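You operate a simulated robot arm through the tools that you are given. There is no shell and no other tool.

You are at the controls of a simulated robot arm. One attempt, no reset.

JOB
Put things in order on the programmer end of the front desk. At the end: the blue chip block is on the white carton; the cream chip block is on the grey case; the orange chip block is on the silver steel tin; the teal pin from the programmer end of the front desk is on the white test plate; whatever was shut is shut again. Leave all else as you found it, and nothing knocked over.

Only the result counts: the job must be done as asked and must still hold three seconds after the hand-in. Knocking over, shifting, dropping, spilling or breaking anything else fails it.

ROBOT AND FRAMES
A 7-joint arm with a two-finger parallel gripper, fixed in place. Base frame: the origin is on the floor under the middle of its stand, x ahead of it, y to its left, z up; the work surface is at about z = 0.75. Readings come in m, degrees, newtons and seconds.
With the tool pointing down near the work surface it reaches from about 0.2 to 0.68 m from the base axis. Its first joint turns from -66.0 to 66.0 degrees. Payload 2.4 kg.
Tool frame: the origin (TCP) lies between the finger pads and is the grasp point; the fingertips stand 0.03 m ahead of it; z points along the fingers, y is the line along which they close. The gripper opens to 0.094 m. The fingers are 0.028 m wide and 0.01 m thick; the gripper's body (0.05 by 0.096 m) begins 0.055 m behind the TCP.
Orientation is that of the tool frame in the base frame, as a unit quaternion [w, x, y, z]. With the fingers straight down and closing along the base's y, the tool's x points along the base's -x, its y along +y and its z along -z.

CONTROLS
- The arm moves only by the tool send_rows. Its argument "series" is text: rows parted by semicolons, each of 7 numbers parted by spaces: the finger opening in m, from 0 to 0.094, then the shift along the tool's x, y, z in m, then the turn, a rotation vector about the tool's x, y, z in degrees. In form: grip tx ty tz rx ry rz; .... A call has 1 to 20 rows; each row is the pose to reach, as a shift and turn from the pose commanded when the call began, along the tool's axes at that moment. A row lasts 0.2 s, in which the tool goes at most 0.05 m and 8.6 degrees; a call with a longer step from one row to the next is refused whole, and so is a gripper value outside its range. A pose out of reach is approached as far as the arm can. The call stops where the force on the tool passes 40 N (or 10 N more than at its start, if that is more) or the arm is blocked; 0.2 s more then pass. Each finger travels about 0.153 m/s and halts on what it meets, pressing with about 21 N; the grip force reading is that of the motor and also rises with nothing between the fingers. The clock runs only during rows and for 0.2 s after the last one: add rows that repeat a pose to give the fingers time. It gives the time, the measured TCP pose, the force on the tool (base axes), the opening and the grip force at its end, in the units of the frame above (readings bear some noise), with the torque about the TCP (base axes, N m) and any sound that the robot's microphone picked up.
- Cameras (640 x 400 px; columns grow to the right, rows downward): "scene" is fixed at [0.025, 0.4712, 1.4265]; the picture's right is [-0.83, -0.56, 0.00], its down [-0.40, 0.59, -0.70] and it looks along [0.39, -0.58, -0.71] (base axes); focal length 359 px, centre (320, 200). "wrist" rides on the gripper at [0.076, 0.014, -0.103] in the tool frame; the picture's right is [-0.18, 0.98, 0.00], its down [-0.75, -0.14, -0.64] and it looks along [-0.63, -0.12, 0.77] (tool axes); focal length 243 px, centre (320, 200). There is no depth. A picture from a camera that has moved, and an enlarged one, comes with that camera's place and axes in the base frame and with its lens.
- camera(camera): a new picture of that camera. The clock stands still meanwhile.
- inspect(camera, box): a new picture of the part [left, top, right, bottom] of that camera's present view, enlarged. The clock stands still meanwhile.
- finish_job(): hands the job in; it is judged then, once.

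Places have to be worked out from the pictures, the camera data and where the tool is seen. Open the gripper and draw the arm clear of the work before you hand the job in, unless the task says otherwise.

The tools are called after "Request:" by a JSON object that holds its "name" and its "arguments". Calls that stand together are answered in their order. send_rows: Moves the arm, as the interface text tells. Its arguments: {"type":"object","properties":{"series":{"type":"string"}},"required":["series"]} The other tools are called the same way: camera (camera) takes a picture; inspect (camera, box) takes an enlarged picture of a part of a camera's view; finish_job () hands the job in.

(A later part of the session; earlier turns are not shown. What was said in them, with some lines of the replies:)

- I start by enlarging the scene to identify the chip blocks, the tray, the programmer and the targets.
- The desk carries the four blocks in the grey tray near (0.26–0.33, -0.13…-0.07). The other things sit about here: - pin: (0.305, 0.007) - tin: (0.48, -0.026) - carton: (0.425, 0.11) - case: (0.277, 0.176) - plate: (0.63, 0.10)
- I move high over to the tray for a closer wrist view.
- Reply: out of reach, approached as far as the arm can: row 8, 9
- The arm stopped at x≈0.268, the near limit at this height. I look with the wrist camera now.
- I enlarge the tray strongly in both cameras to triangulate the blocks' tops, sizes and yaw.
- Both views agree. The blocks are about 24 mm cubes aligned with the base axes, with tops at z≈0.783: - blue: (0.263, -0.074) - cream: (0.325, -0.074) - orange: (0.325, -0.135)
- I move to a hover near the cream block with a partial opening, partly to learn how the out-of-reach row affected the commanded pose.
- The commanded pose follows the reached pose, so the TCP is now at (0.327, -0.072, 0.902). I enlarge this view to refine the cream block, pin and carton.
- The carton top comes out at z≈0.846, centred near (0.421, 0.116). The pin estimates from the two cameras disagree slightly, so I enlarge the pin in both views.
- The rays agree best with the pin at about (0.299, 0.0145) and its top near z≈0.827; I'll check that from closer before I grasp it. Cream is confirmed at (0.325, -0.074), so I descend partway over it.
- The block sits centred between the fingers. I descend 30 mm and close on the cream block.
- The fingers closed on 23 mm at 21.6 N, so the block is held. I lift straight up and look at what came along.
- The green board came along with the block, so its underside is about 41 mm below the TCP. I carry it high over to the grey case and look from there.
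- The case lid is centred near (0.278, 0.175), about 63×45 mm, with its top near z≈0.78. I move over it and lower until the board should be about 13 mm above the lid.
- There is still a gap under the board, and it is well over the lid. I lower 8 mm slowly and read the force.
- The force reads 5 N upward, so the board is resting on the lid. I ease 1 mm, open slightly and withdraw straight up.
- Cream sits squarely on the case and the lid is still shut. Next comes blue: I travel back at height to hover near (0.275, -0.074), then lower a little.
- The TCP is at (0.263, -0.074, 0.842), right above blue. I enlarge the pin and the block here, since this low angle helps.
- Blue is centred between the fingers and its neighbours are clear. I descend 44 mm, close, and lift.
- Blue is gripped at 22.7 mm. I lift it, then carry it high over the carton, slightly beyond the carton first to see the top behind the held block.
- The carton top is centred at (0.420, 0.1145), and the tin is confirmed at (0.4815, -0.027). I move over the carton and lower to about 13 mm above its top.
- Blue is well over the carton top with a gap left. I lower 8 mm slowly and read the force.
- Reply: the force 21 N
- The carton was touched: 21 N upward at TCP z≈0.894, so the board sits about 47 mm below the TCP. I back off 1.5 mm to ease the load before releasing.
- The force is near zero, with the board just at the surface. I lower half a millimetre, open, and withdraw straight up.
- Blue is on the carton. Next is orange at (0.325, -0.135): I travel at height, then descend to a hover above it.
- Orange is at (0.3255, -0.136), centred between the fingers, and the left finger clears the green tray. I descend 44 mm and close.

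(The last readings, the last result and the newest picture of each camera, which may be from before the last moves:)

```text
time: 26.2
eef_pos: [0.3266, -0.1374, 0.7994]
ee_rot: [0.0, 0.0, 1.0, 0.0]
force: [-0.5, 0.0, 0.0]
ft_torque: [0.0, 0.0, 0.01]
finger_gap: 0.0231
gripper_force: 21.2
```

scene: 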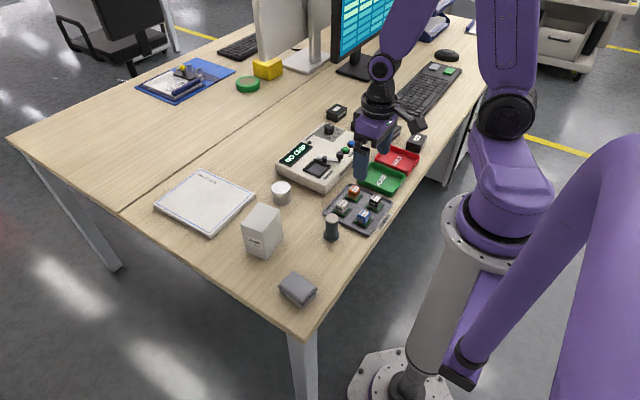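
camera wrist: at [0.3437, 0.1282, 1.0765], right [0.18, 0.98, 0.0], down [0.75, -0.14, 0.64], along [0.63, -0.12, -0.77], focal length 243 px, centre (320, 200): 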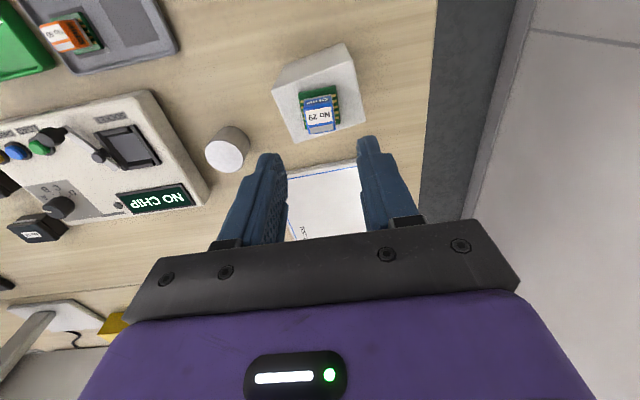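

Orange is held. I lift it and carry it high to just beyond the tin for a check view.

Request:
{"name": "send_rows", "arguments": {"series": "0.0 0 0 -0.012 0 0 0; 0.0 0 0 -0.05 0 0 0; 0.0 0 0 -0.09 0 0 0; 0.0 0 0 -0.122 0 0 0; 0.0 -0.036 0.0218 -0.122 0 0 0; 0.0 -0.072 0.0436 -0.122 0 0 0; 0.0 -0.108 0.0653 -0.122 0 0 0; 0.0 -0.144 0.0871 -0.122 0 0 0; 0.0 -0.1794 0.1089 -0.122 0 0 0; 0.0 -0.1794 0.1089 -0.122 0 0 0; 0.0 -0.1794 0.1089 -0.122 0 0 0"}}

Request:
{"name": "camera", "arguments": {"camera": "wrist"}}

Request:
{"name": "inspect", "arguments": {"camera": "wrist", "box": [220, 10, 440, 190]}}

Request:
{"name": "inspect", "arguments": {"camera": "scene", "box": [220, 130, 360, 250]}}

```text
time: 28.6
eef_pos: [0.5042, -0.0274, 0.9188]
ee_rot: [0.0, 0.001, 1.0, 0.0]
force: [0.1, -0.4, -0.1]
ft_torque: [0.03, -0.02, -0.02]
finger_gap: 0.0227
gripper_force: 21.2
```

```text
taken
camera wrist: at [0.4287, -0.014, 1.0234], right [0.18, 0.98, 0.0], down [0.75, -0.14, 0.64], along [0.63, -0.12, -0.77], focal length 243 px, centre (320, 200)
```

wrist: 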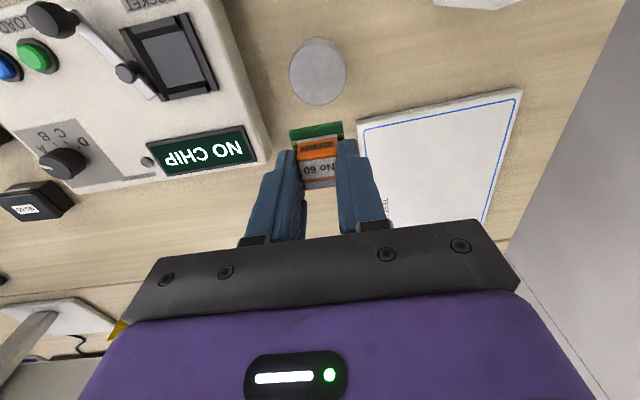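

```text
2.22 times, centred on (330, 100) of wrist
camera zoom: at [0.4287, -0.014, 1.0234], right [0.18, 0.98, 0.0], down [0.75, -0.14, 0.64], along [0.63, -0.12, -0.77], focal length 539 px, centre (298, 422)
```

zoom: 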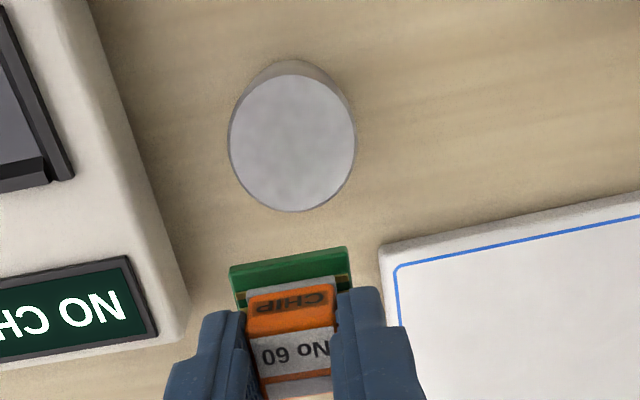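

```text
3.33 times, centred on (290, 190) of scene
camera zoom: at [0.025, 0.4712, 1.4265], right [-0.83, -0.56, 0.0], down [-0.4, 0.59, -0.7], along [0.39, -0.58, -0.71], focal length 1198 px, centre (420, 233)
```

zoom: 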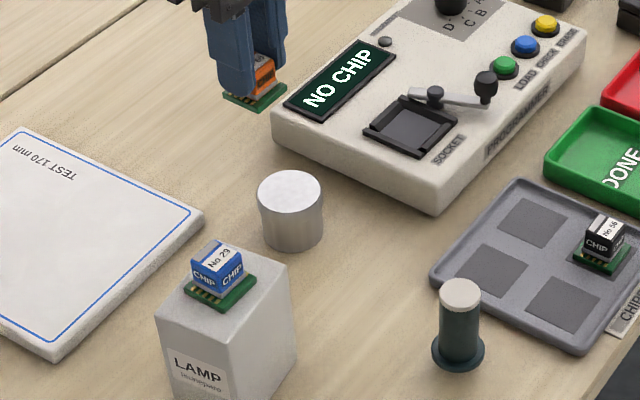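

The tin top is at (0.4795, -0.026, 0.791), 50 mm wide. I position over it and lower until the board is roughly 12 mm above.

Request:
{"name": "send_rows", "arguments": {"series": "0.0 0.0255 0.001 0 0 0 0; 0.0 0.0255 0.001 0.035 0 0 0; 0.0 0.0255 0.001 0.07 0 0 0; 0.0 0.0255 0.001 0.07 0 0 0"}}

Request:
{"name": "inspect", "arguments": {"camera": "wrist", "box": [220, 50, 440, 210]}}

Request:
{"name": "inspect", "arguments": {"camera": "scene", "box": [230, 140, 330, 220]}}

```text
time: 29.6
eef_pos: [0.4787, -0.027, 0.8498]
ee_rot: [0.0, 0.0, 1.0, 0.0]
force: [0.3, -0.2, 0.0]
ft_torque: [0.03, 0.0, -0.01]
finger_gap: 0.0231
gripper_force: 20.9
```

```text
2.50 times, centred on (330, 130) of wrist
camera zoom: at [0.4025, -0.0133, 0.9529], right [0.18, 0.98, 0.0], down [0.75, -0.14, 0.64], along [0.63, -0.12, -0.77], focal length 606 px, centre (295, 375)
```

zoom: 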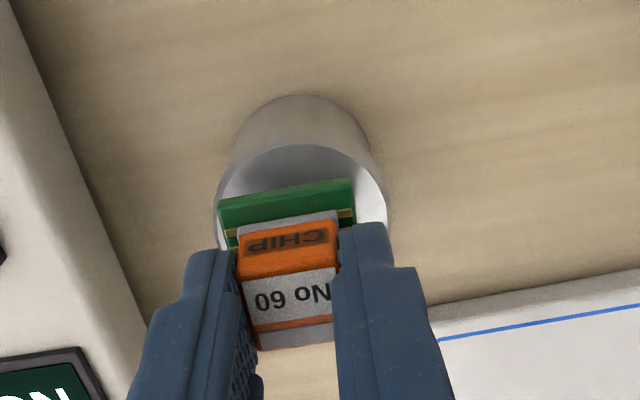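

```text
5.00 times, centred on (280, 180) of scene
camera zoom: at [0.025, 0.4712, 1.4265], right [-0.83, -0.56, 0.0], down [-0.4, 0.59, -0.7], along [0.39, -0.58, -0.71], focal length 1797 px, centre (520, 300)
```

zoom: 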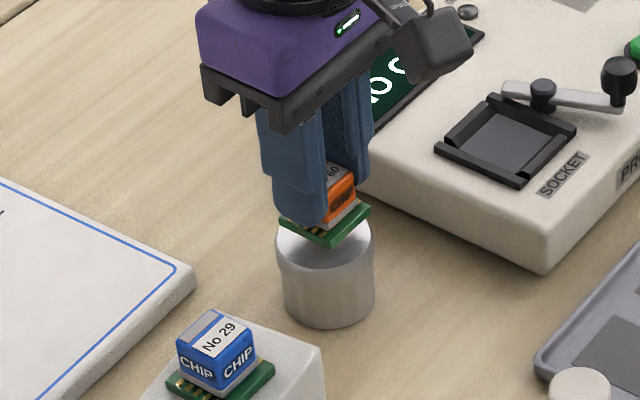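

The board is centred over the tin to within about 1 mm. I lower 9 mm and read the force.

Request:
{"name": "send_rows", "arguments": {"series": "0.0 0 0.001 0.004 0 0 0; 0.0 0 0.001 0.008 0 0 0; 0.0 0 0.001 0.009 0 0 0; 0.0 0 0.001 0.009 0 0 0"}}

```text
time: 30.6
eef_pos: [0.4798, -0.0245, 0.8395]
ee_rot: [0.001, -0.001, 1.0, 0.0]
force: [-0.4, 0.1, -0.4]
ft_torque: [-0.04, 0.02, -0.02]
finger_gap: 0.0231
gripper_force: 21.3
```

No contact yet at z≈0.840. I lower another 1.5 mm and check again.

Request:
{"name": "send_rows", "arguments": {"series": "0.0 0 0 0.001 0 0 0; 0.0 0 0 0.0015 0 0 0; 0.0 0 0 0.0015 0 0 0"}}

Request:
{"name": "inspect", "arguments": {"camera": "scene", "box": [250, 150, 320, 210]}}

```text
time: 31.4
eef_pos: [0.4791, -0.0242, 0.8402]
ee_rot: [0.0, -0.001, 1.0, 0.0]
force: [-0.1, 0.1, -0.2]
ft_torque: [0.0, 0.0, -0.01]
finger_gap: 0.0231
gripper_force: 20.9
```

```text
6.67 times, centred on (285, 180) of scene
camera zoom: at [0.025, 0.4712, 1.4265], right [-0.83, -0.56, 0.0], down [-0.4, 0.59, -0.7], along [0.39, -0.58, -0.71], focal length 2396 px, centre (553, 333)
```

zoom: 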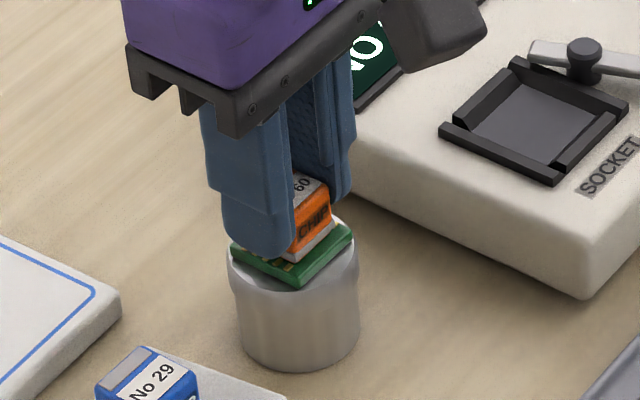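

Still no load. I lower another 1.5 mm.

Request:
{"name": "send_rows", "arguments": {"series": "0.0 0 0 0.001 0 0 0; 0.0 0 0 0.0015 0 0 0; 0.0 0 0 0.0015 0 0 0"}}

```text
time: 32.2
eef_pos: [0.4784, -0.0251, 0.8392]
ee_rot: [0.001, 0.0, 1.0, 0.0]
force: [-3.7, 1.2, 21.2]
ft_torque: [0.0, 0.18, 0.0]
finger_gap: 0.0233
gripper_force: 21.5
```

Contact, 21 N upward. I back off about 1.2 mm to unload, then check.

Request:
{"name": "send_rows", "arguments": {"series": "0.0 0 0 -0.0008 0 0 0; 0.0 0 0 -0.0011 0 0 0"}}

```text
time: 32.8
eef_pos: [0.4785, -0.0259, 0.8389]
ee_rot: [0.001, 0.0, 1.0, 0.001]
force: [-0.5, -0.2, 0.4]
ft_torque: [0.01, -0.02, 0.05]
finger_gap: 0.0229
gripper_force: 20.9
```

The load is nearly zero. I open the fingers and withdraw straight up.

Request:
{"name": "send_rows", "arguments": {"series": "0.0 0 0 0.0004 0 0 0; 0.04 0 0 0.0004 0 0 0; 0.04 0 0 0.0004 0 0 0; 0.04 0 0 -0.015 0 0 0; 0.04 0 0 -0.05 0 0 0; 0.04 0 0 -0.09 0 0 0; 0.04 0 0 -0.12 0 0 0; 0.04 0 0 -0.12 0 0 0"}}

Request:
{"name": "inspect", "arguments": {"camera": "scene", "box": [230, 140, 350, 240]}}

Request:
{"name": "camera", "arguments": {"camera": "wrist"}}

```text
time: 34.6
eef_pos: [0.4798, -0.0252, 0.959]
ee_rot: [0.0, 0.0, 1.0, 0.0]
force: [0.2, -0.3, -0.6]
ft_torque: [0.0, 0.02, 0.01]
finger_gap: 0.0403
gripper_force: 0.1
```

```text
4.00 times, centred on (290, 190) of scene
camera zoom: at [0.025, 0.4712, 1.4265], right [-0.83, -0.56, 0.0], down [-0.4, 0.59, -0.7], along [0.39, -0.58, -0.71], focal length 1438 px, centre (440, 240)
```

zoom: 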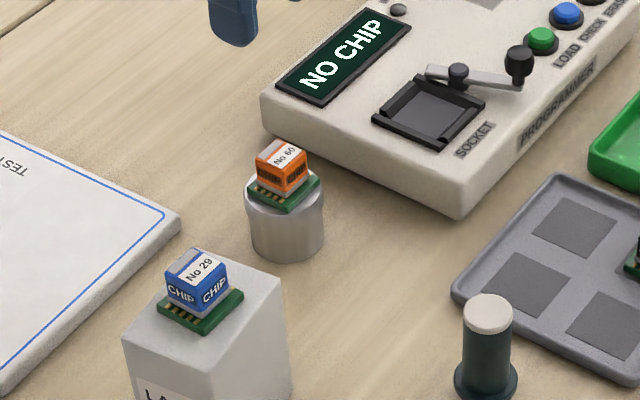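

```text
taken
camera wrist: at [0.4038, -0.0117, 1.0628], right [0.18, 0.98, 0.0], down [0.75, -0.14, 0.64], along [0.63, -0.12, -0.77], focal length 243 px, centre (320, 200)
```

wrist: 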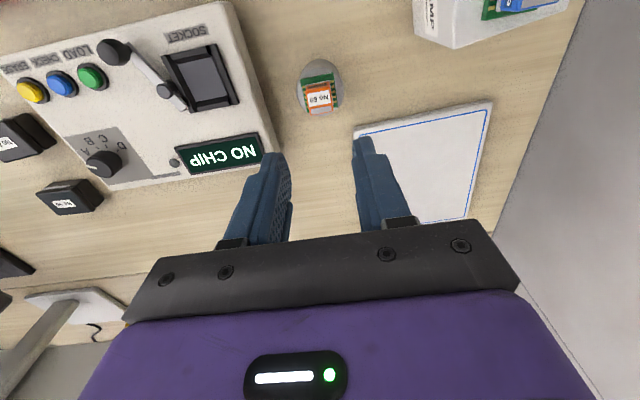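

Orange is on the tin. Now I go to a hover just beyond the pin to measure it from nearly above.

Request:
{"name": "send_rows", "arguments": {"series": "0.04 0.0386 0.0099 0.002 0 0 0; 0.05 0.0773 0.0198 0.004 0 0 0; 0.05 0.1159 0.0296 0.006 0 0 0; 0.05 0.1545 0.0395 0.009 0 0 0; 0.05 0.1545 0.0395 0.009 0 0 0; 0.05 0.1545 0.0395 0.009 0 0 0"}}

Request:
{"name": "camera", "arguments": {"camera": "wrist"}}

Request:
{"name": "inspect", "arguments": {"camera": "wrist", "box": [240, 20, 400, 140]}}

Request:
{"name": "inspect", "arguments": {"camera": "scene", "box": [306, 200, 356, 246]}}

```text
time: 36.0
eef_pos: [0.3251, 0.0131, 0.9502]
ee_rot: [0.0, 0.0, 1.0, 0.0]
force: [-0.5, -0.4, -0.1]
ft_torque: [0.01, -0.02, -0.02]
finger_gap: 0.05
gripper_force: 0.1
out of reach, approached as far as the arm can: row 4
```

```text
taken
camera wrist: at [0.2485, 0.0275, 1.0531], right [0.19, 0.98, 0.0], down [0.75, -0.14, 0.64], along [0.63, -0.12, -0.77], focal length 243 px, centre (320, 200)
```

wrist: 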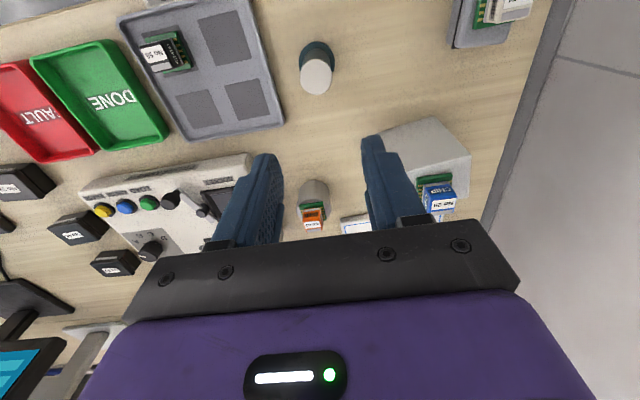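

```text
3.33 times, centred on (320, 80) of wrist
camera zoom: at [0.2485, 0.0275, 1.0531], right [0.19, 0.98, 0.0], down [0.75, -0.14, 0.64], along [0.63, -0.12, -0.77], focal length 809 px, centre (320, 600)
```

zoom: 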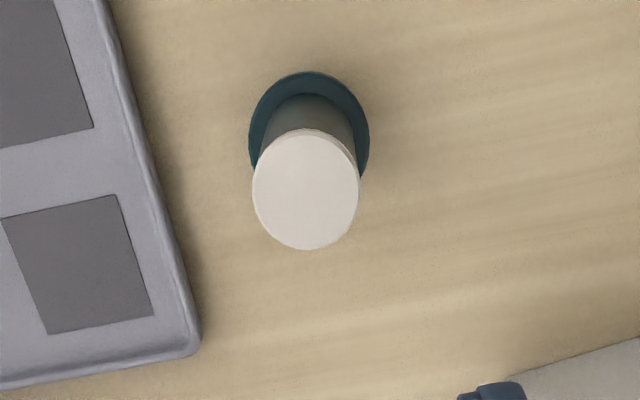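

```text
8.70 times, centred on (331, 223) of scene
camera zoom: at [0.0249, 0.4712, 1.4265], right [-0.83, -0.56, 0.0], down [-0.4, 0.59, -0.7], along [0.39, -0.58, -0.71], focal length 3125 px, centre (224, -0)
```

zoom: 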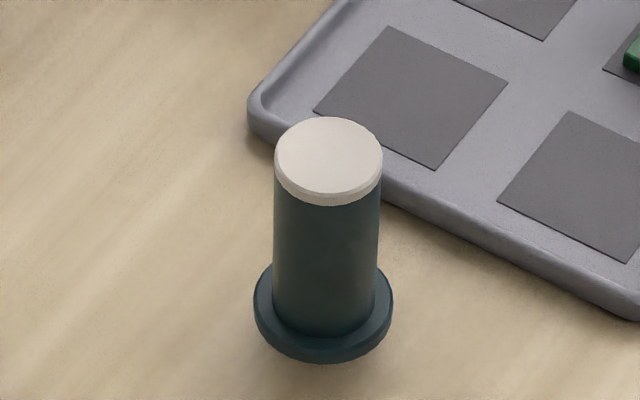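

The pin's top centre is confirmed at (0.299, 0.0146, 0.827) with a 27 mm shaft. I move to just above it with 50 mm opening.

Request:
{"name": "send_rows", "arguments": {"series": "0.05 0 0 0.03 0 0 0; 0.05 0.013 0 0.05 0 0 0; 0.05 0.026 0 0.065 0 0 0; 0.05 0.026 0 0.065 0 0 0; 0.05 0.026 0 0.065 0 0 0"}}

Request:
{"name": "camera", "arguments": {"camera": "wrist"}}

Request:
{"name": "inspect", "arguments": {"camera": "wrist", "box": [220, 60, 420, 210]}}

Request:
{"name": "inspect", "arguments": {"camera": "scene", "box": [290, 170, 380, 250]}}

```text
time: 37.2
eef_pos: [0.2989, 0.0149, 0.8843]
ee_rot: [0.0, 0.0, 1.0, 0.0]
force: [-0.2, -0.8, 0.3]
ft_torque: [0.0, -0.02, 0.03]
finger_gap: 0.0499
gripper_force: 0.0
```

```text
taken
camera wrist: at [0.2226, 0.0281, 0.9881], right [0.18, 0.98, 0.0], down [0.75, -0.14, 0.64], along [0.63, -0.12, -0.77], focal length 243 px, centre (320, 200)
```

wrist: 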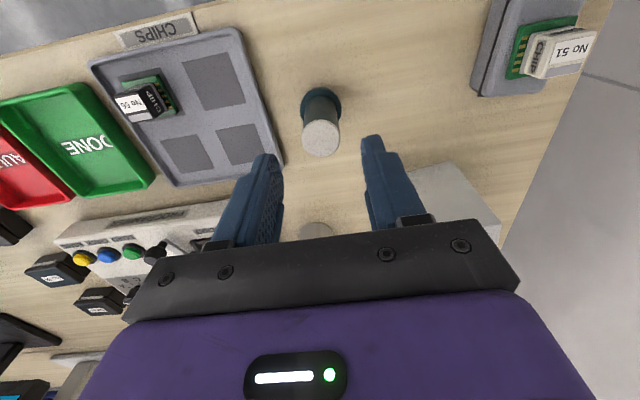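

```text
2.67 times, centred on (320, 135) of wrist
camera zoom: at [0.2226, 0.0281, 0.9881], right [0.18, 0.98, 0.0], down [0.75, -0.14, 0.64], along [0.63, -0.12, -0.77], focal length 647 px, centre (320, 373)
```

zoom: 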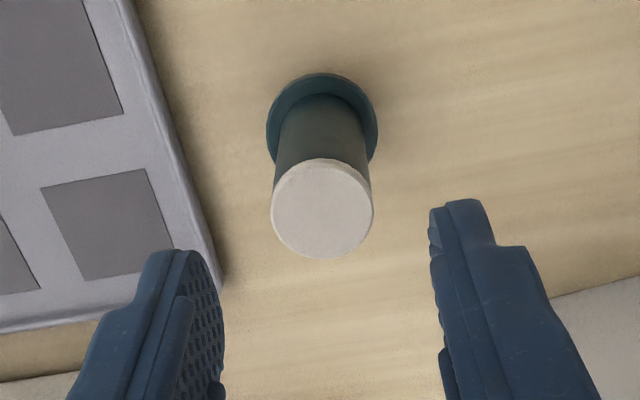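

```text
5.00 times, centred on (335, 210) of scene
camera zoom: at [0.025, 0.4712, 1.4265], right [-0.83, -0.56, 0.0], down [-0.4, 0.59, -0.7], along [0.39, -0.58, -0.71], focal length 1797 px, centre (245, 150)
```

zoom: 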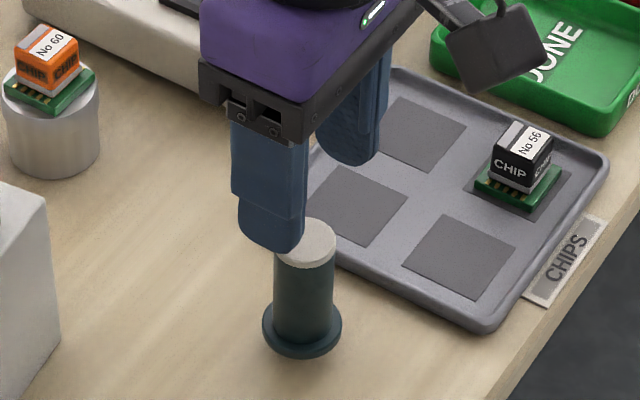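

The pin is centred between the fingers to about 1 mm. I descend to TCP z≈0.81, fingertips just above the flange, and close.

Request:
{"name": "send_rows", "arguments": {"series": "0.05 0 0 0.025 0 0 0; 0.05 0 0 0.05 0 0 0; 0.05 0 0 0.065 0 0 0; 0.05 0 0 0.075 0 0 0; 0.05 0 0 0.075 0 0 0; 0.0 0 0 0.075 0 0 0; 0.0 0 0 0.075 0 0 0; 0.0 0 0 0.075 0 0 0"}}

Request:
{"name": "inspect", "arguments": {"camera": "scene", "box": [290, 170, 380, 250]}}

```text
time: 39.0
eef_pos: [0.301, 0.0139, 0.81]
ee_rot: [0.0, 0.0, 1.0, -0.001]
force: [-0.4, -0.7, -0.3]
ft_torque: [0.0, 0.01, -0.01]
finger_gap: 0.0273
gripper_force: 20.9
```

```text
5.00 times, centred on (335, 210) of scene
camera zoom: at [0.025, 0.4712, 1.4265], right [-0.83, -0.56, 0.0], down [-0.4, 0.59, -0.7], along [0.39, -0.58, -0.71], focal length 1797 px, centre (245, 150)
```

zoom: 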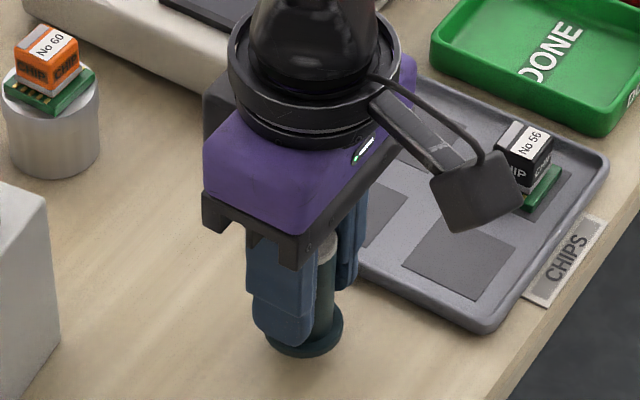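

The pin is held at 27.3 mm. I lift it 50 mm straight up and look at its underside and whether it hangs straight.

Request:
{"name": "send_rows", "arguments": {"series": "0.0 0 0 -0.005 0 0 0; 0.0 0 0 -0.02 0 0 0; 0.0 0 0 -0.04 0 0 0; 0.0 0 0 -0.06 0 0 0; 0.0 0 0 -0.06 0 0 0"}}

Request:
{"name": "inspect", "arguments": {"camera": "scene", "box": [290, 160, 380, 240]}}

Request:
{"name": "camera", "arguments": {"camera": "wrist"}}

```text
time: 40.2
eef_pos: [0.2998, 0.0148, 0.87]
ee_rot: [0.0, 0.0, 1.0, 0.001]
force: [-0.1, 0.1, -0.6]
ft_torque: [0.03, 0.0, 0.0]
finger_gap: 0.0272
gripper_force: 20.9
```

```text
5.00 times, centred on (335, 200) of scene
camera zoom: at [0.025, 0.4712, 1.4265], right [-0.83, -0.56, 0.0], down [-0.4, 0.59, -0.7], along [0.39, -0.58, -0.71], focal length 1797 px, centre (245, 200)
```

zoom: 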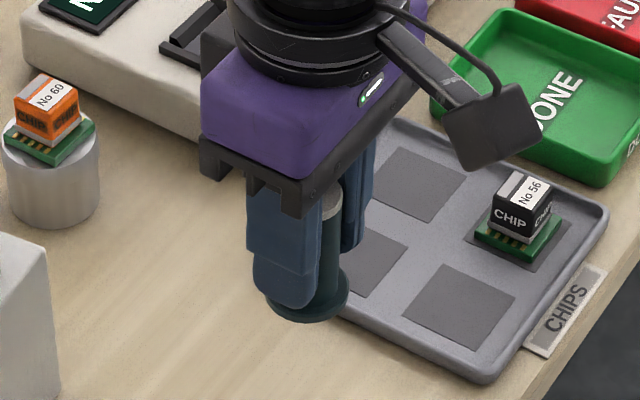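

```text
taken
camera wrist: at [0.2229, 0.0277, 0.9736], right [0.18, 0.98, 0.0], down [0.75, -0.14, 0.64], along [0.63, -0.12, -0.77], focal length 243 px, centre (320, 200)
```

wrist: 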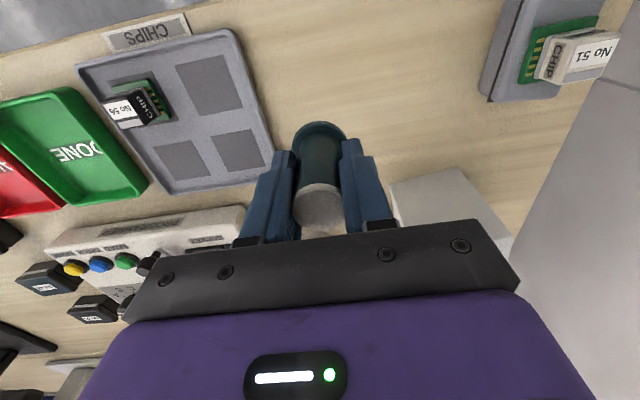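

The pin hangs straight. The flange bottom seems about 43 mm below the TCP, but it may hide a narrow foot. I raise it and carry it forward at height so the scene camera sees it from a flatter angle.

Request:
{"name": "send_rows", "arguments": {"series": "0.0 0 0 -0.045 0 0 0; 0.0 -0.03 0 -0.08 0 0 0; 0.0 -0.06 0.01 -0.11 0 0 0; 0.0 -0.095 0.02 -0.14 0 0 0; 0.0 -0.13 0.03 -0.17 0 0 0; 0.0 -0.165 0.04 -0.19 0 0 0; 0.0 -0.2 0.05 -0.2 0 0 0; 0.0 -0.2 0.05 -0.2 0 0 0; 0.0 -0.2 0.05 -0.2 0 0 0"}}

Request:
{"name": "camera", "arguments": {"camera": "scene"}}

Request:
{"name": "camera", "arguments": {"camera": "wrist"}}

```text
time: 42.2
eef_pos: [0.499, 0.0638, 1.0703]
ee_rot: [0.0, 0.001, 1.0, 0.001]
force: [0.1, -0.3, -0.8]
ft_torque: [0.01, 0.01, -0.01]
finger_gap: 0.0273
gripper_force: 20.8
```

```text
taken
```

scene: 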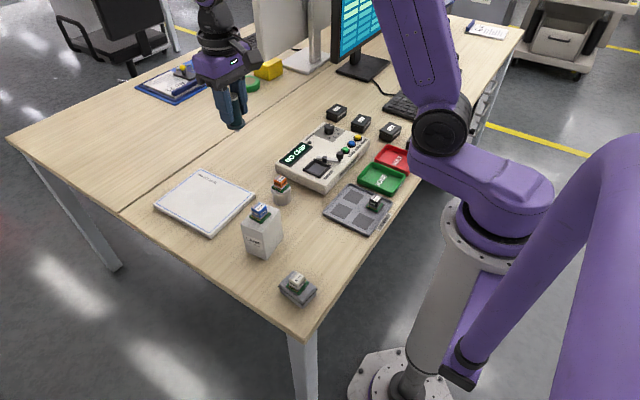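

```text
taken
camera wrist: at [0.4226, 0.0769, 1.1734], right [0.18, 0.98, 0.0], down [0.75, -0.14, 0.64], along [0.63, -0.12, -0.77], focal length 243 px, centre (320, 200)
```

wrist: 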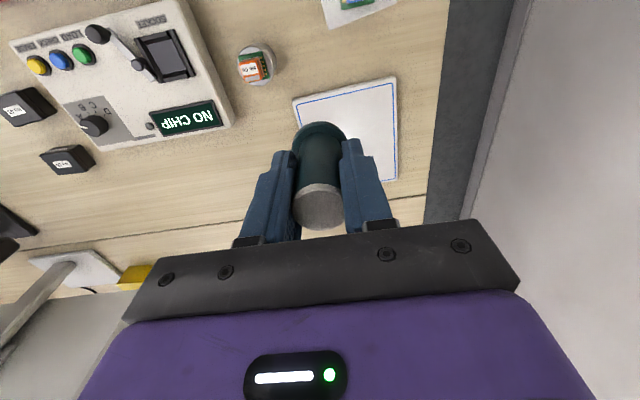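

I enlarge the pin in the scene view and the plate in both views.

Request:
{"name": "inspect", "arguments": {"camera": "scene", "box": [205, 70, 265, 135]}}

Request:
{"name": "inspect", "arguments": {"camera": "scene", "box": [140, 160, 280, 250]}}

Request:
{"name": "inspect", "arguments": {"camera": "wrist", "box": [260, 60, 440, 210]}}

```text
6.15 times, centred on (235, 102) of scene
camera zoom: at [0.025, 0.4712, 1.4265], right [-0.83, -0.56, 0.0], down [-0.4, 0.59, -0.7], along [0.39, -0.58, -0.71], focal length 2212 px, centre (843, 800)
```

zoom: 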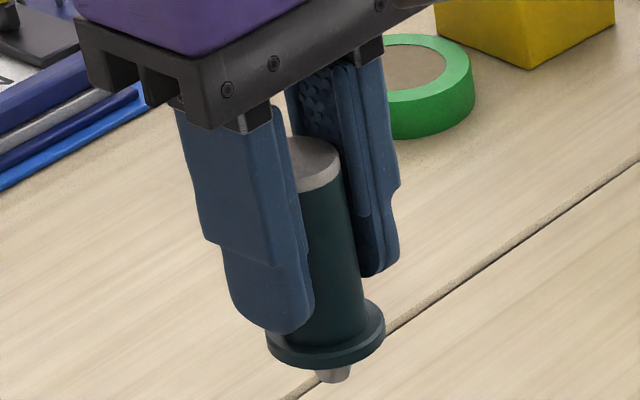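

```text
4.44 times, centred on (210, 205) of scene
camera zoom: at [0.025, 0.4712, 1.4265], right [-0.83, -0.56, 0.0], down [-0.4, 0.59, -0.7], along [0.39, -0.58, -0.71], focal length 1597 px, centre (809, 178)
```

zoom: 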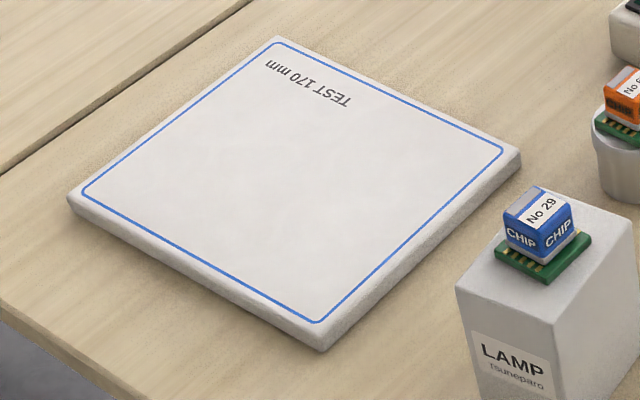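

```text
2.67 times, centred on (350, 135) of wrist
camera zoom: at [0.4226, 0.0769, 1.1734], right [0.18, 0.98, 0.0], down [0.75, -0.14, 0.64], along [0.63, -0.12, -0.77], focal length 647 px, centre (240, 373)
```

zoom: 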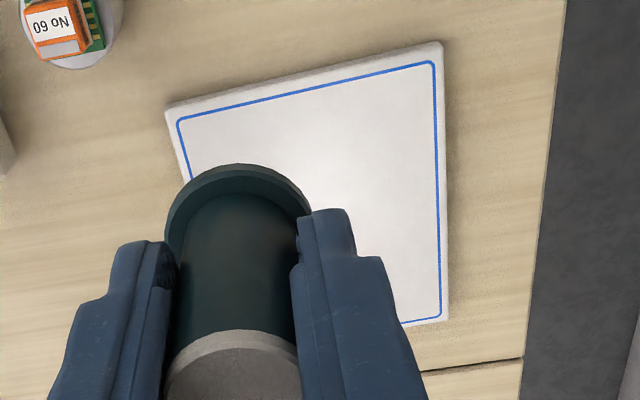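

There is a narrow silver foot beneath the flange, so the pin stood on that. I check whether there is a hole in the desk where it stood and look at the foot more closely.

Request:
{"name": "inspect", "arguments": {"camera": "scene", "box": [306, 220, 356, 256]}}

Request:
{"name": "inspect", "arguments": {"camera": "scene", "box": [220, 112, 250, 136]}}

```text
11.11 times, centred on (331, 238) of scene
camera zoom: at [0.025, 0.4712, 1.4265], right [-0.83, -0.56, 0.0], down [-0.4, 0.59, -0.7], along [0.39, -0.58, -0.71], focal length 3994 px, centre (198, -222)
```

zoom: 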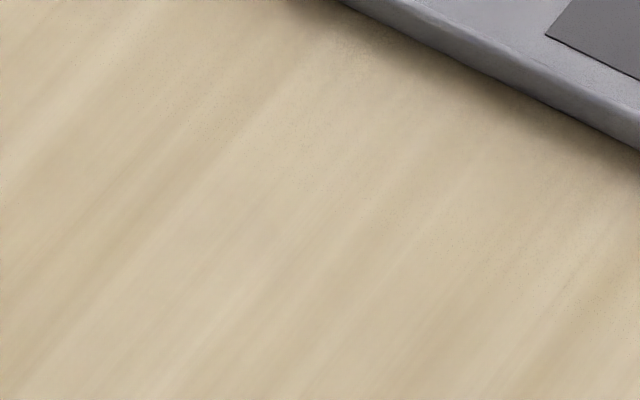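

```text
16.00 times, centred on (235, 124) of scene
camera zoom: at [0.025, 0.4712, 1.4265], right [-0.83, -0.56, 0.0], down [-0.4, 0.59, -0.7], along [0.39, -0.58, -0.71], focal length 5751 px, centre (1680, 1416)
```

zoom: 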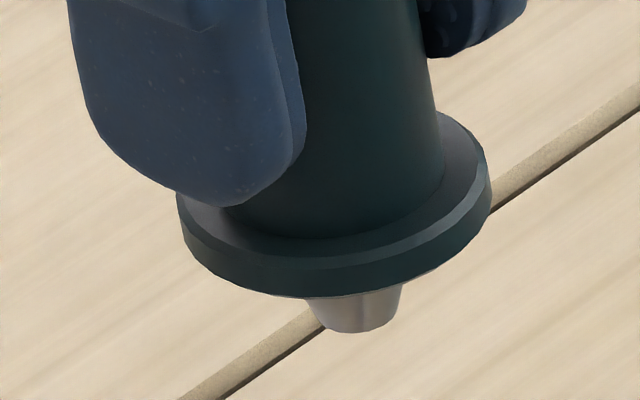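

There is no hole, so the pin stands on a narrow foot reaching about 60 mm below the TCP and must be set down exactly upright. The plate spans x 0.54–0.735 and y 0.01–0.18. I move to (0.61, 0.095) and lower to z≈0.87.

Request:
{"name": "send_rows", "arguments": {"series": "0.0 -0.03 0.008 0.03 0 0 0; 0.0 -0.06 0.016 0.06 0 0 0; 0.0 -0.09 0.025 0.085 0 0 0; 0.0 -0.111 0.0303 0.115 0 0 0; 0.0 -0.111 0.0303 0.155 0 0 0; 0.0 -0.111 0.0303 0.19 0 0 0; 0.0 -0.111 0.0303 0.2 0 0 0; 0.0 -0.111 0.0303 0.2 0 0 0; 0.0 -0.111 0.0303 0.2 0 0 0"}}

Request:
{"name": "inspect", "arguments": {"camera": "scene", "box": [150, 120, 270, 240]}}

Request:
{"name": "camera", "arguments": {"camera": "wrist"}}

```text
time: 44.2
eef_pos: [0.6095, 0.0947, 0.8688]
ee_rot: [0.001, 0.0, 1.0, 0.001]
force: [0.6, 0.4, -1.3]
ft_torque: [0.01, 0.03, -0.02]
finger_gap: 0.0276
gripper_force: 21.2
```

```text
3.33 times, centred on (210, 180) of scene
camera zoom: at [0.025, 0.4712, 1.4265], right [-0.83, -0.56, 0.0], down [-0.4, 0.59, -0.7], along [0.39, -0.58, -0.71], focal length 1198 px, centre (687, 267)
```

zoom: 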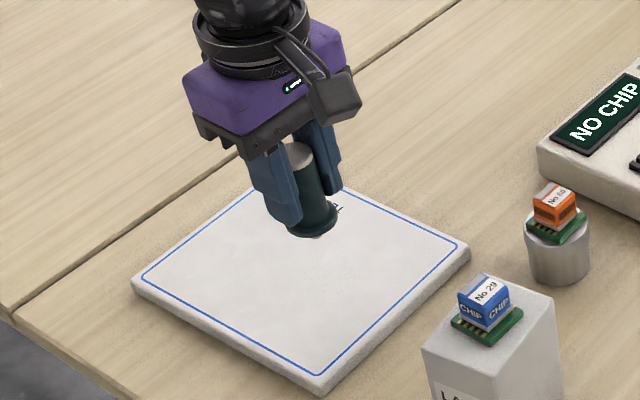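

```text
taken
camera wrist: at [0.533, 0.108, 0.9725], right [0.18, 0.98, 0.0], down [0.75, -0.14, 0.64], along [0.63, -0.12, -0.77], focal length 243 px, centre (320, 200)
```

wrist: 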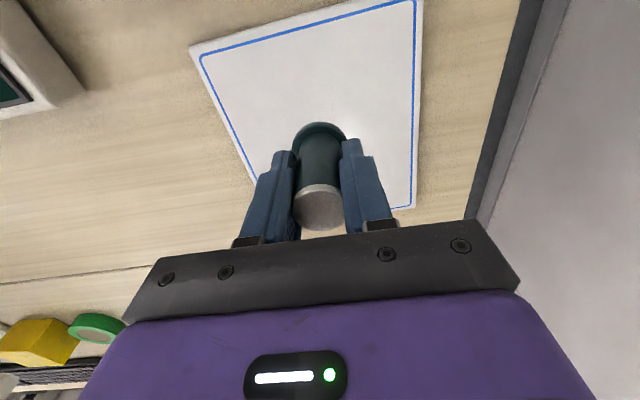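

The pin hangs above the middle of the plate. I lower 35 mm to bring the foot about 12 mm above it.

Request:
{"name": "send_rows", "arguments": {"series": "0.0 0 0 0.012 0 0 0; 0.0 0 0 0.024 0 0 0; 0.0 0 0 0.035 0 0 0; 0.0 0 0 0.035 0 0 0; 0.0 0 0 0.035 0 0 0"}}

Request:
{"name": "inspect", "arguments": {"camera": "scene", "box": [200, 150, 270, 210]}}

```text
time: 45.4
eef_pos: [0.6089, 0.095, 0.8352]
ee_rot: [0.0, 0.0, 1.0, 0.0]
force: [0.8, -0.4, -1.2]
ft_torque: [-0.01, 0.01, 0.02]
finger_gap: 0.0276
gripper_force: 21.0
```

```text
6.67 times, centred on (235, 180) of scene
camera zoom: at [0.025, 0.4712, 1.4265], right [-0.83, -0.56, 0.0], down [-0.4, 0.59, -0.7], along [0.39, -0.58, -0.71], focal length 2396 px, centre (887, 333)
```

zoom: 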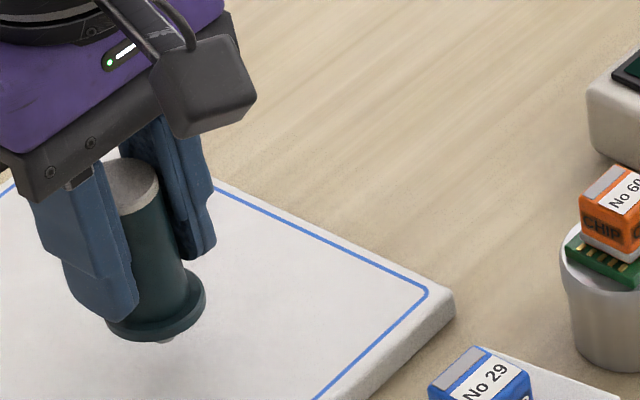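

The foot is still visible above the plate with no contact. I lower 6 mm slowly and check the force.

Request:
{"name": "send_rows", "arguments": {"series": "0.0 0 0 0.002 0 0 0; 0.0 0 0 0.004 0 0 0; 0.0 0 0 0.006 0 0 0; 0.0 0 0 0.006 0 0 0"}}

```text
time: 46.4
eef_pos: [0.6099, 0.0953, 0.8285]
ee_rot: [0.0, 0.0, 1.0, -0.001]
force: [0.3, 0.7, -1.1]
ft_torque: [0.03, -0.01, 0.0]
finger_gap: 0.0273
gripper_force: 20.8
```

No contact yet at TCP z≈0.829. I continue by 1.5 mm.

Request:
{"name": "send_rows", "arguments": {"series": "0.0 0 0 0.0008 0 0 0; 0.0 0 0 0.0015 0 0 0; 0.0 0 0 0.0015 0 0 0"}}

```text
time: 47.2
eef_pos: [0.6108, 0.096, 0.828]
ee_rot: [0.0, 0.0, 1.0, 0.0]
force: [0.7, -0.6, -1.3]
ft_torque: [0.03, -0.02, -0.05]
finger_gap: 0.0273
gripper_force: 20.7
```

Still free (force about -1 N). I lower another 1.5 mm.

Request:
{"name": "send_rows", "arguments": {"series": "0.0 0 0 0.0008 0 0 0; 0.0 0 0 0.0015 0 0 0; 0.0 0 0 0.0015 0 0 0"}}

Request:
{"name": "inspect", "arguments": {"camera": "scene", "box": [200, 150, 270, 210]}}

```text
time: 48.0
eef_pos: [0.6101, 0.0958, 0.8265]
ee_rot: [0.001, 0.0, 1.0, -0.001]
force: [-0.1, 0.8, -0.9]
ft_torque: [-0.01, 0.0, 0.05]
finger_gap: 0.0273
gripper_force: 20.8
```

```text
6.67 times, centred on (235, 180) of scene
camera zoom: at [0.025, 0.4712, 1.4265], right [-0.83, -0.56, 0.0], down [-0.4, 0.59, -0.7], along [0.39, -0.58, -0.71], focal length 2396 px, centre (887, 333)
```

zoom: 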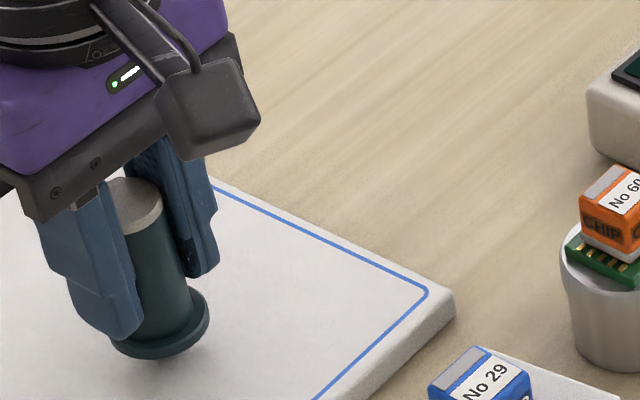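

The contact shadow is tightening but there is still no load. I lower another 1.2 mm.

Request:
{"name": "send_rows", "arguments": {"series": "0.0 0 0 0.0006 0 0 0; 0.0 0 0 0.0012 0 0 0; 0.0 0 0 0.0012 0 0 0"}}

```text
time: 48.8
eef_pos: [0.6108, 0.095, 0.8254]
ee_rot: [0.0, 0.001, 1.0, 0.0]
force: [-0.9, -0.4, 1.2]
ft_torque: [0.05, 0.01, -0.03]
finger_gap: 0.0274
gripper_force: 21.3
```

The force moved from about -1 to +1.2 N, perhaps first touch. I lower another 0.6 mm to confirm.

Request:
{"name": "send_rows", "arguments": {"series": "0.0 0 0 0.0003 0 0 0; 0.0 0 0 0.0006 0 0 0; 0.0 0 0 0.0006 0 0 0"}}

```text
time: 49.6
eef_pos: [0.6111, 0.0952, 0.8256]
ee_rot: [0.0, 0.001, 1.0, -0.001]
force: [-2.7, 0.5, 7.9]
ft_torque: [-0.03, 0.11, 0.01]
finger_gap: 0.0275
gripper_force: 20.7
```

Contact is confirmed (8 N). I back off 0.6 mm so the foot just rests, then read again.

Request:
{"name": "send_rows", "arguments": {"series": "0.0 0 0 -0.0003 0 0 0; 0.0 0 0 -0.0006 0 0 0; 0.0 0 0 -0.0006 0 0 0"}}

Request:
{"name": "inspect", "arguments": {"camera": "wrist", "box": [250, 100, 400, 240]}}

Request:
{"name": "inspect", "arguments": {"camera": "scene", "box": [200, 160, 250, 210]}}

```text
time: 50.4
eef_pos: [0.6106, 0.0947, 0.8261]
ee_rot: [-0.001, 0.0, 1.0, 0.0]
force: [1.3, -0.6, 6.2]
ft_torque: [-0.01, 0.0, 0.01]
finger_gap: 0.0273
gripper_force: 21.6
```

```text
2.86 times, centred on (325, 170) of wrist
camera zoom: at [0.5341, 0.1084, 0.9279], right [0.18, 0.98, 0.0], down [0.75, -0.14, 0.64], along [0.63, -0.12, -0.77], focal length 693 px, centre (306, 286)
```

zoom: 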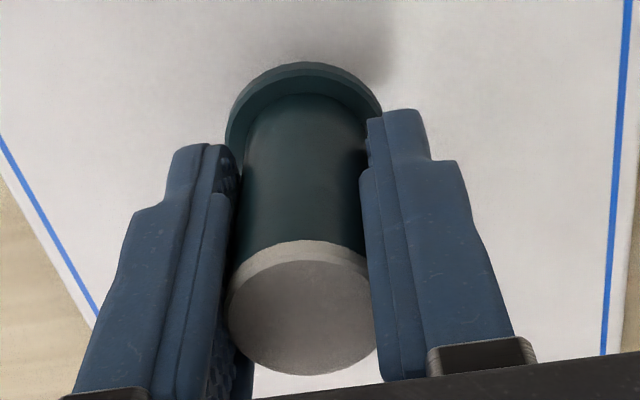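

```text
8.00 times, centred on (225, 185) of scene
camera zoom: at [0.0249, 0.4712, 1.4265], right [-0.83, -0.56, 0.0], down [-0.4, 0.59, -0.7], along [0.39, -0.58, -0.71], focal length 2875 px, centre (1080, 320)
```

zoom: 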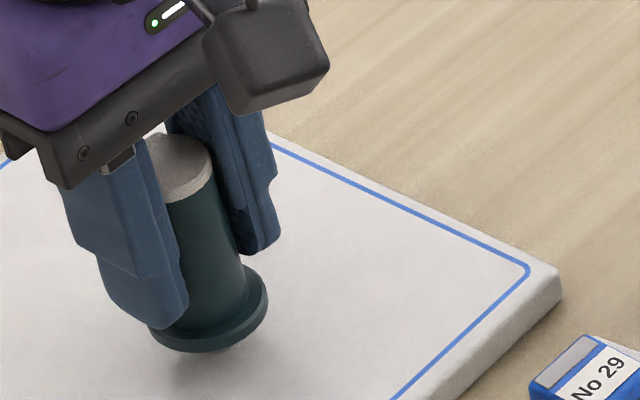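

Still 6 N; I back off another 0.4 mm.

Request:
{"name": "send_rows", "arguments": {"series": "0.0 0 0 -0.0002 0 0 0; 0.0 0 0 -0.0004 0 0 0; 0.0 0 0 -0.0004 0 0 0"}}

```text
time: 51.2
eef_pos: [0.6092, 0.0944, 0.824]
ee_rot: [-0.001, 0.0, 1.0, 0.0]
force: [0.0, 0.7, -1.1]
ft_torque: [0.02, -0.01, -0.03]
finger_gap: 0.0276
gripper_force: 21.0
```

The load is now just the pin's own weight, so the foot is within about 0.3 mm of the plate. I lower 0.25 mm and open gradually without moving.

Request:
{"name": "send_rows", "arguments": {"series": "0.0 0 0 0.00025 0 0 0; 0.0 0 0 0.00025 0 0 0; 0.028 0 0 0.00025 0 0 0; 0.03 0 0 0.00025 0 0 0; 0.034 0 0 0.00025 0 0 0; 0.04 0 0 0.00025 0 0 0; 0.05 0 0 0.00025 0 0 0; 0.05 0 0 0.00025 0 0 0; 0.05 0 0 0.00025 0 0 0"}}

Request:
{"name": "inspect", "arguments": {"camera": "wrist", "box": [250, 100, 400, 240]}}

Request:
{"name": "inspect", "arguments": {"camera": "scene", "box": [200, 160, 250, 210]}}

```text
time: 53.2
eef_pos: [0.6099, 0.0944, 0.8253]
ee_rot: [-0.001, 0.0, 1.0, 0.0]
force: [-0.2, -0.4, -1.0]
ft_torque: [0.0, 0.01, 0.01]
finger_gap: 0.0498
gripper_force: 0.0
```

```text
2.86 times, centred on (325, 170) of wrist
camera zoom: at [0.5339, 0.1083, 0.9282], right [0.18, 0.98, 0.0], down [0.75, -0.14, 0.64], along [0.63, -0.12, -0.77], focal length 693 px, centre (306, 286)
```

zoom: 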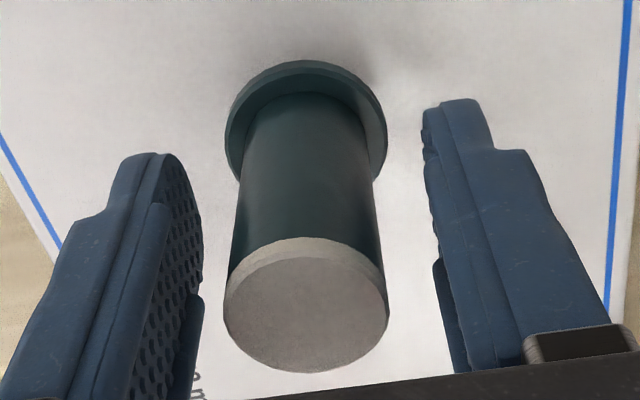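

```text
8.00 times, centred on (225, 185) of scene
camera zoom: at [0.025, 0.4712, 1.4265], right [-0.83, -0.56, 0.0], down [-0.4, 0.59, -0.7], along [0.39, -0.58, -0.71], focal length 2875 px, centre (1080, 320)
```

zoom: 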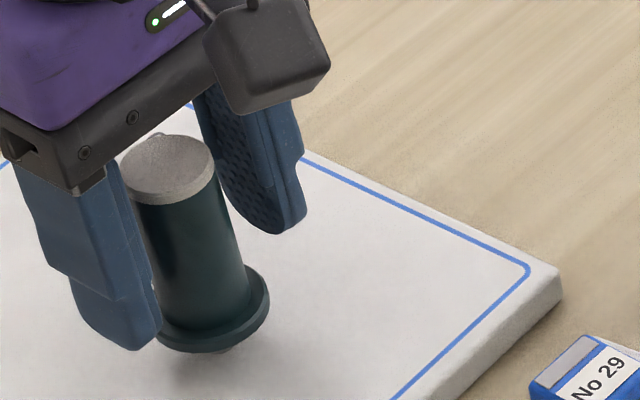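

The pin stands free and upright on the plate with clearance on both sides. I withdraw slowly straight up.

Request:
{"name": "send_rows", "arguments": {"series": "0.05 0 0 -0.01 0 0 0; 0.05 0 0 -0.025 0 0 0; 0.05 0 0 -0.045 0 0 0; 0.05 0 0 -0.07 0 0 0; 0.05 0 0 -0.11 0 0 0; 0.05 0 0 -0.15 0 0 0; 0.05 0 0 -0.15 0 0 0"}}

Request:
{"name": "camera", "arguments": {"camera": "scene"}}

Request:
{"name": "inspect", "arguments": {"camera": "scene", "box": [140, 150, 340, 310]}}

Request:
{"name": "camera", "arguments": {"camera": "wrist"}}

```text
time: 54.8
eef_pos: [0.6079, 0.0942, 0.9762]
ee_rot: [-0.001, 0.0, 1.0, 0.001]
force: [-0.5, -0.4, 0.8]
ft_torque: [0.0, 0.02, 0.01]
finger_gap: 0.0503
gripper_force: 0.1
```

```text
taken
```

scene: 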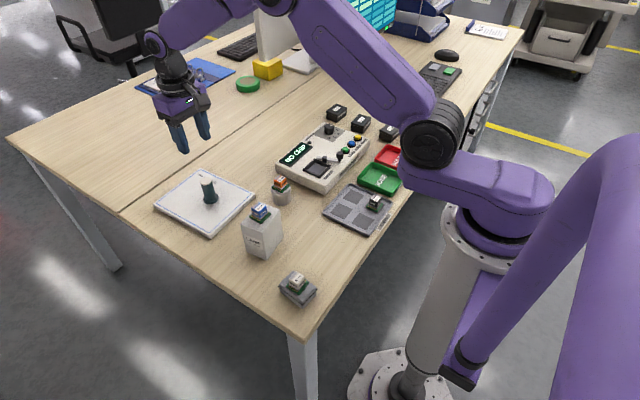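

```text
2.50 times, centred on (240, 230) of scene
camera zoom: at [0.025, 0.4712, 1.4265], right [-0.83, -0.56, 0.0], down [-0.4, 0.59, -0.7], along [0.39, -0.58, -0.71], focal length 898 px, centre (520, 125)
```

zoom: 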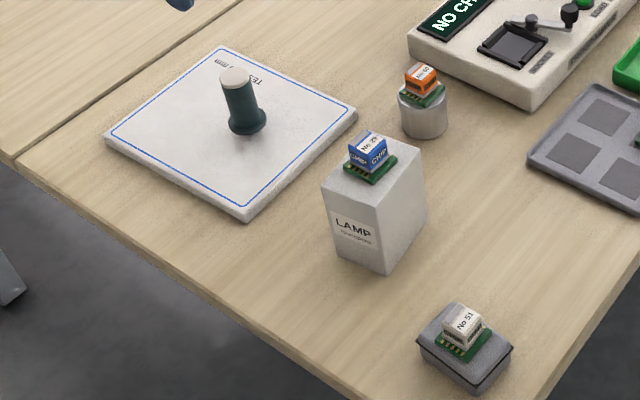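

```text
taken
camera wrist: at [0.5328, 0.1076, 1.0794], right [0.18, 0.98, 0.0], down [0.75, -0.14, 0.64], along [0.63, -0.12, -0.77], focal length 243 px, centre (320, 200)
```

wrist: 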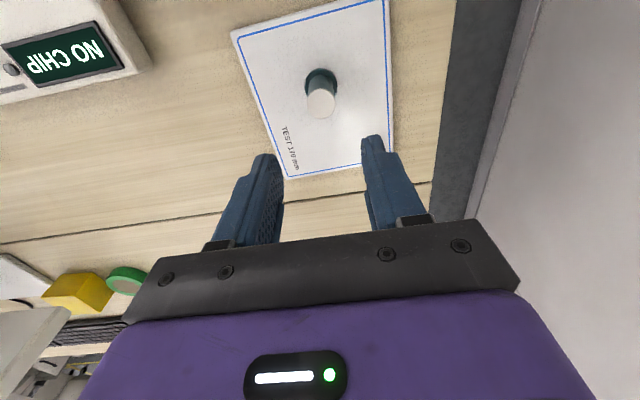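

All four placements look right and the pin is vertical (its lean in the picture matches the perspective). I check the case lid and tray closely, then draw the arm up and back.

Request:
{"name": "send_rows", "arguments": {"series": "0.06 0 0 -0.035 0 0 0; 0.08 0 0 -0.07 0 0 0; 0.094 0.04 0.015 -0.085 0 0 0; 0.094 0.08 0.03 -0.1 0 0 0; 0.094 0.12 0.045 -0.1 0 0 0; 0.094 0.16 0.06 -0.1 0 0 0; 0.094 0.2 0.075 -0.1 0 0 0; 0.094 0.2 0.075 -0.1 0 0 0; 0.094 0.2 0.075 -0.1 0 0 0"}}

Request:
{"name": "camera", "arguments": {"camera": "scene"}}

Request:
{"name": "inspect", "arguments": {"camera": "scene", "box": [260, 250, 340, 320]}}

Request:
{"name": "inspect", "arguments": {"camera": "scene", "box": [260, 90, 440, 250]}}

Request:
{"name": "camera", "arguments": {"camera": "wrist"}}

```text
time: 56.8
eef_pos: [0.4108, 0.1677, 1.0751]
ee_rot: [0.001, 0.0, 1.0, 0.0]
force: [0.1, 0.7, 0.6]
ft_torque: [-0.03, -0.01, 0.02]
finger_gap: 0.094
gripper_force: 0.0
```

```text
taken
```

scene: 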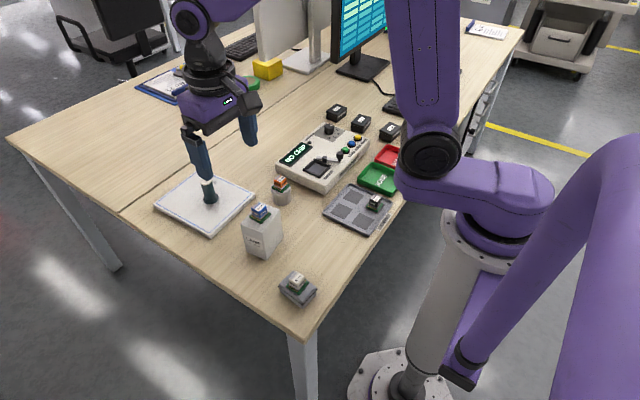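

```text
5.71 times, centred on (300, 285) of scene
camera zoom: at [0.0249, 0.4712, 1.4265], right [-0.83, -0.56, 0.0], down [-0.4, 0.59, -0.7], along [0.39, -0.58, -0.71], focal length 2054 px, centre (434, -286)
```

zoom: 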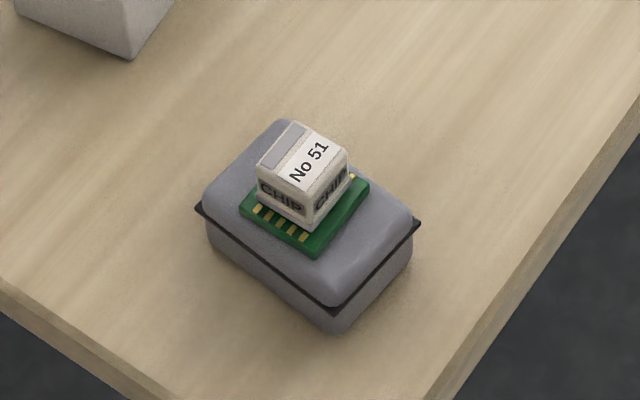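

```text
2.50 times, centred on (350, 170) of scene
camera zoom: at [0.0249, 0.4712, 1.4265], right [-0.83, -0.56, 0.0], down [-0.4, 0.59, -0.7], along [0.39, -0.58, -0.71], focal length 898 px, centre (245, 275)
```

zoom: 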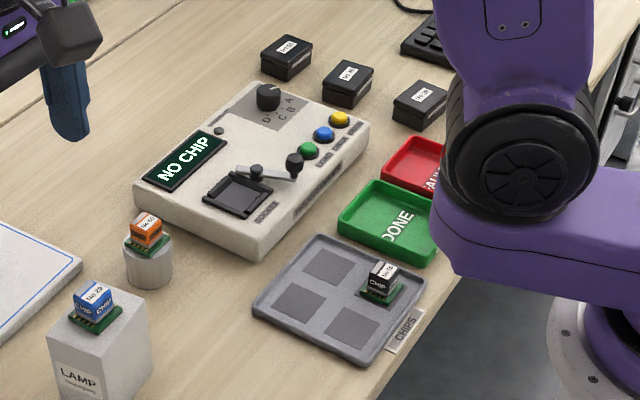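

```text
taken
camera wrist: at [0.3343, 0.1821, 1.1784], right [0.18, 0.98, 0.0], down [0.75, -0.14, 0.64], along [0.63, -0.12, -0.77], focal length 243 px, centre (320, 200)
```

wrist: 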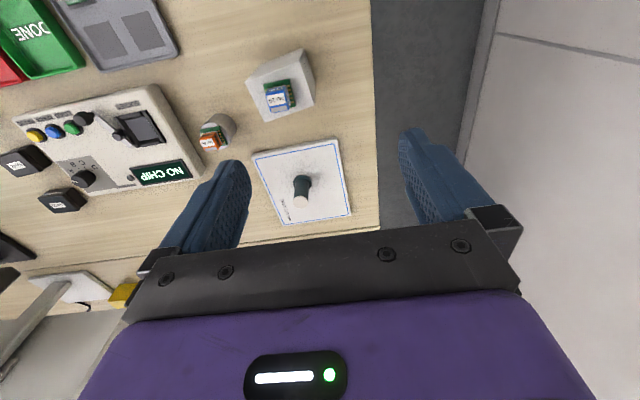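

Everything is in place:
- Cream is on the shut grey case, which has not moved.
- Blue is on the carton.
- Orange is on the tin.
- The teal pin stands upright on the test plate.
- The tray, programmer and black chip are unchanged.

The gripper is open and the arm is well above the work, so I hand the job in.

Request:
{"name": "finish_job", "arguments": {}}

```text
The job is handed in.
```

The job is done and handed in; I haven't seen the judging result.

- **Blue chip block:** it is on the white carton, close to the centre of the top.
- **Cream chip block:** it is on the grey case. The case stayed shut and did not move.
- **Orange chip block:** it is on the silver steel tin, centred to within about 1 mm.
- **Teal pin:** it stands upright near the middle of the white test plate. It rests on a narrow foot hidden under its flange, so it would tip easily if bumped.

I opened nothing, so there was nothing to shut again. In the last pictures, the chip tray with its black chip, the programmer and the rest of that end of the desk looked as they did at the start. The gripper is open and the arm is raised clear of the desk.
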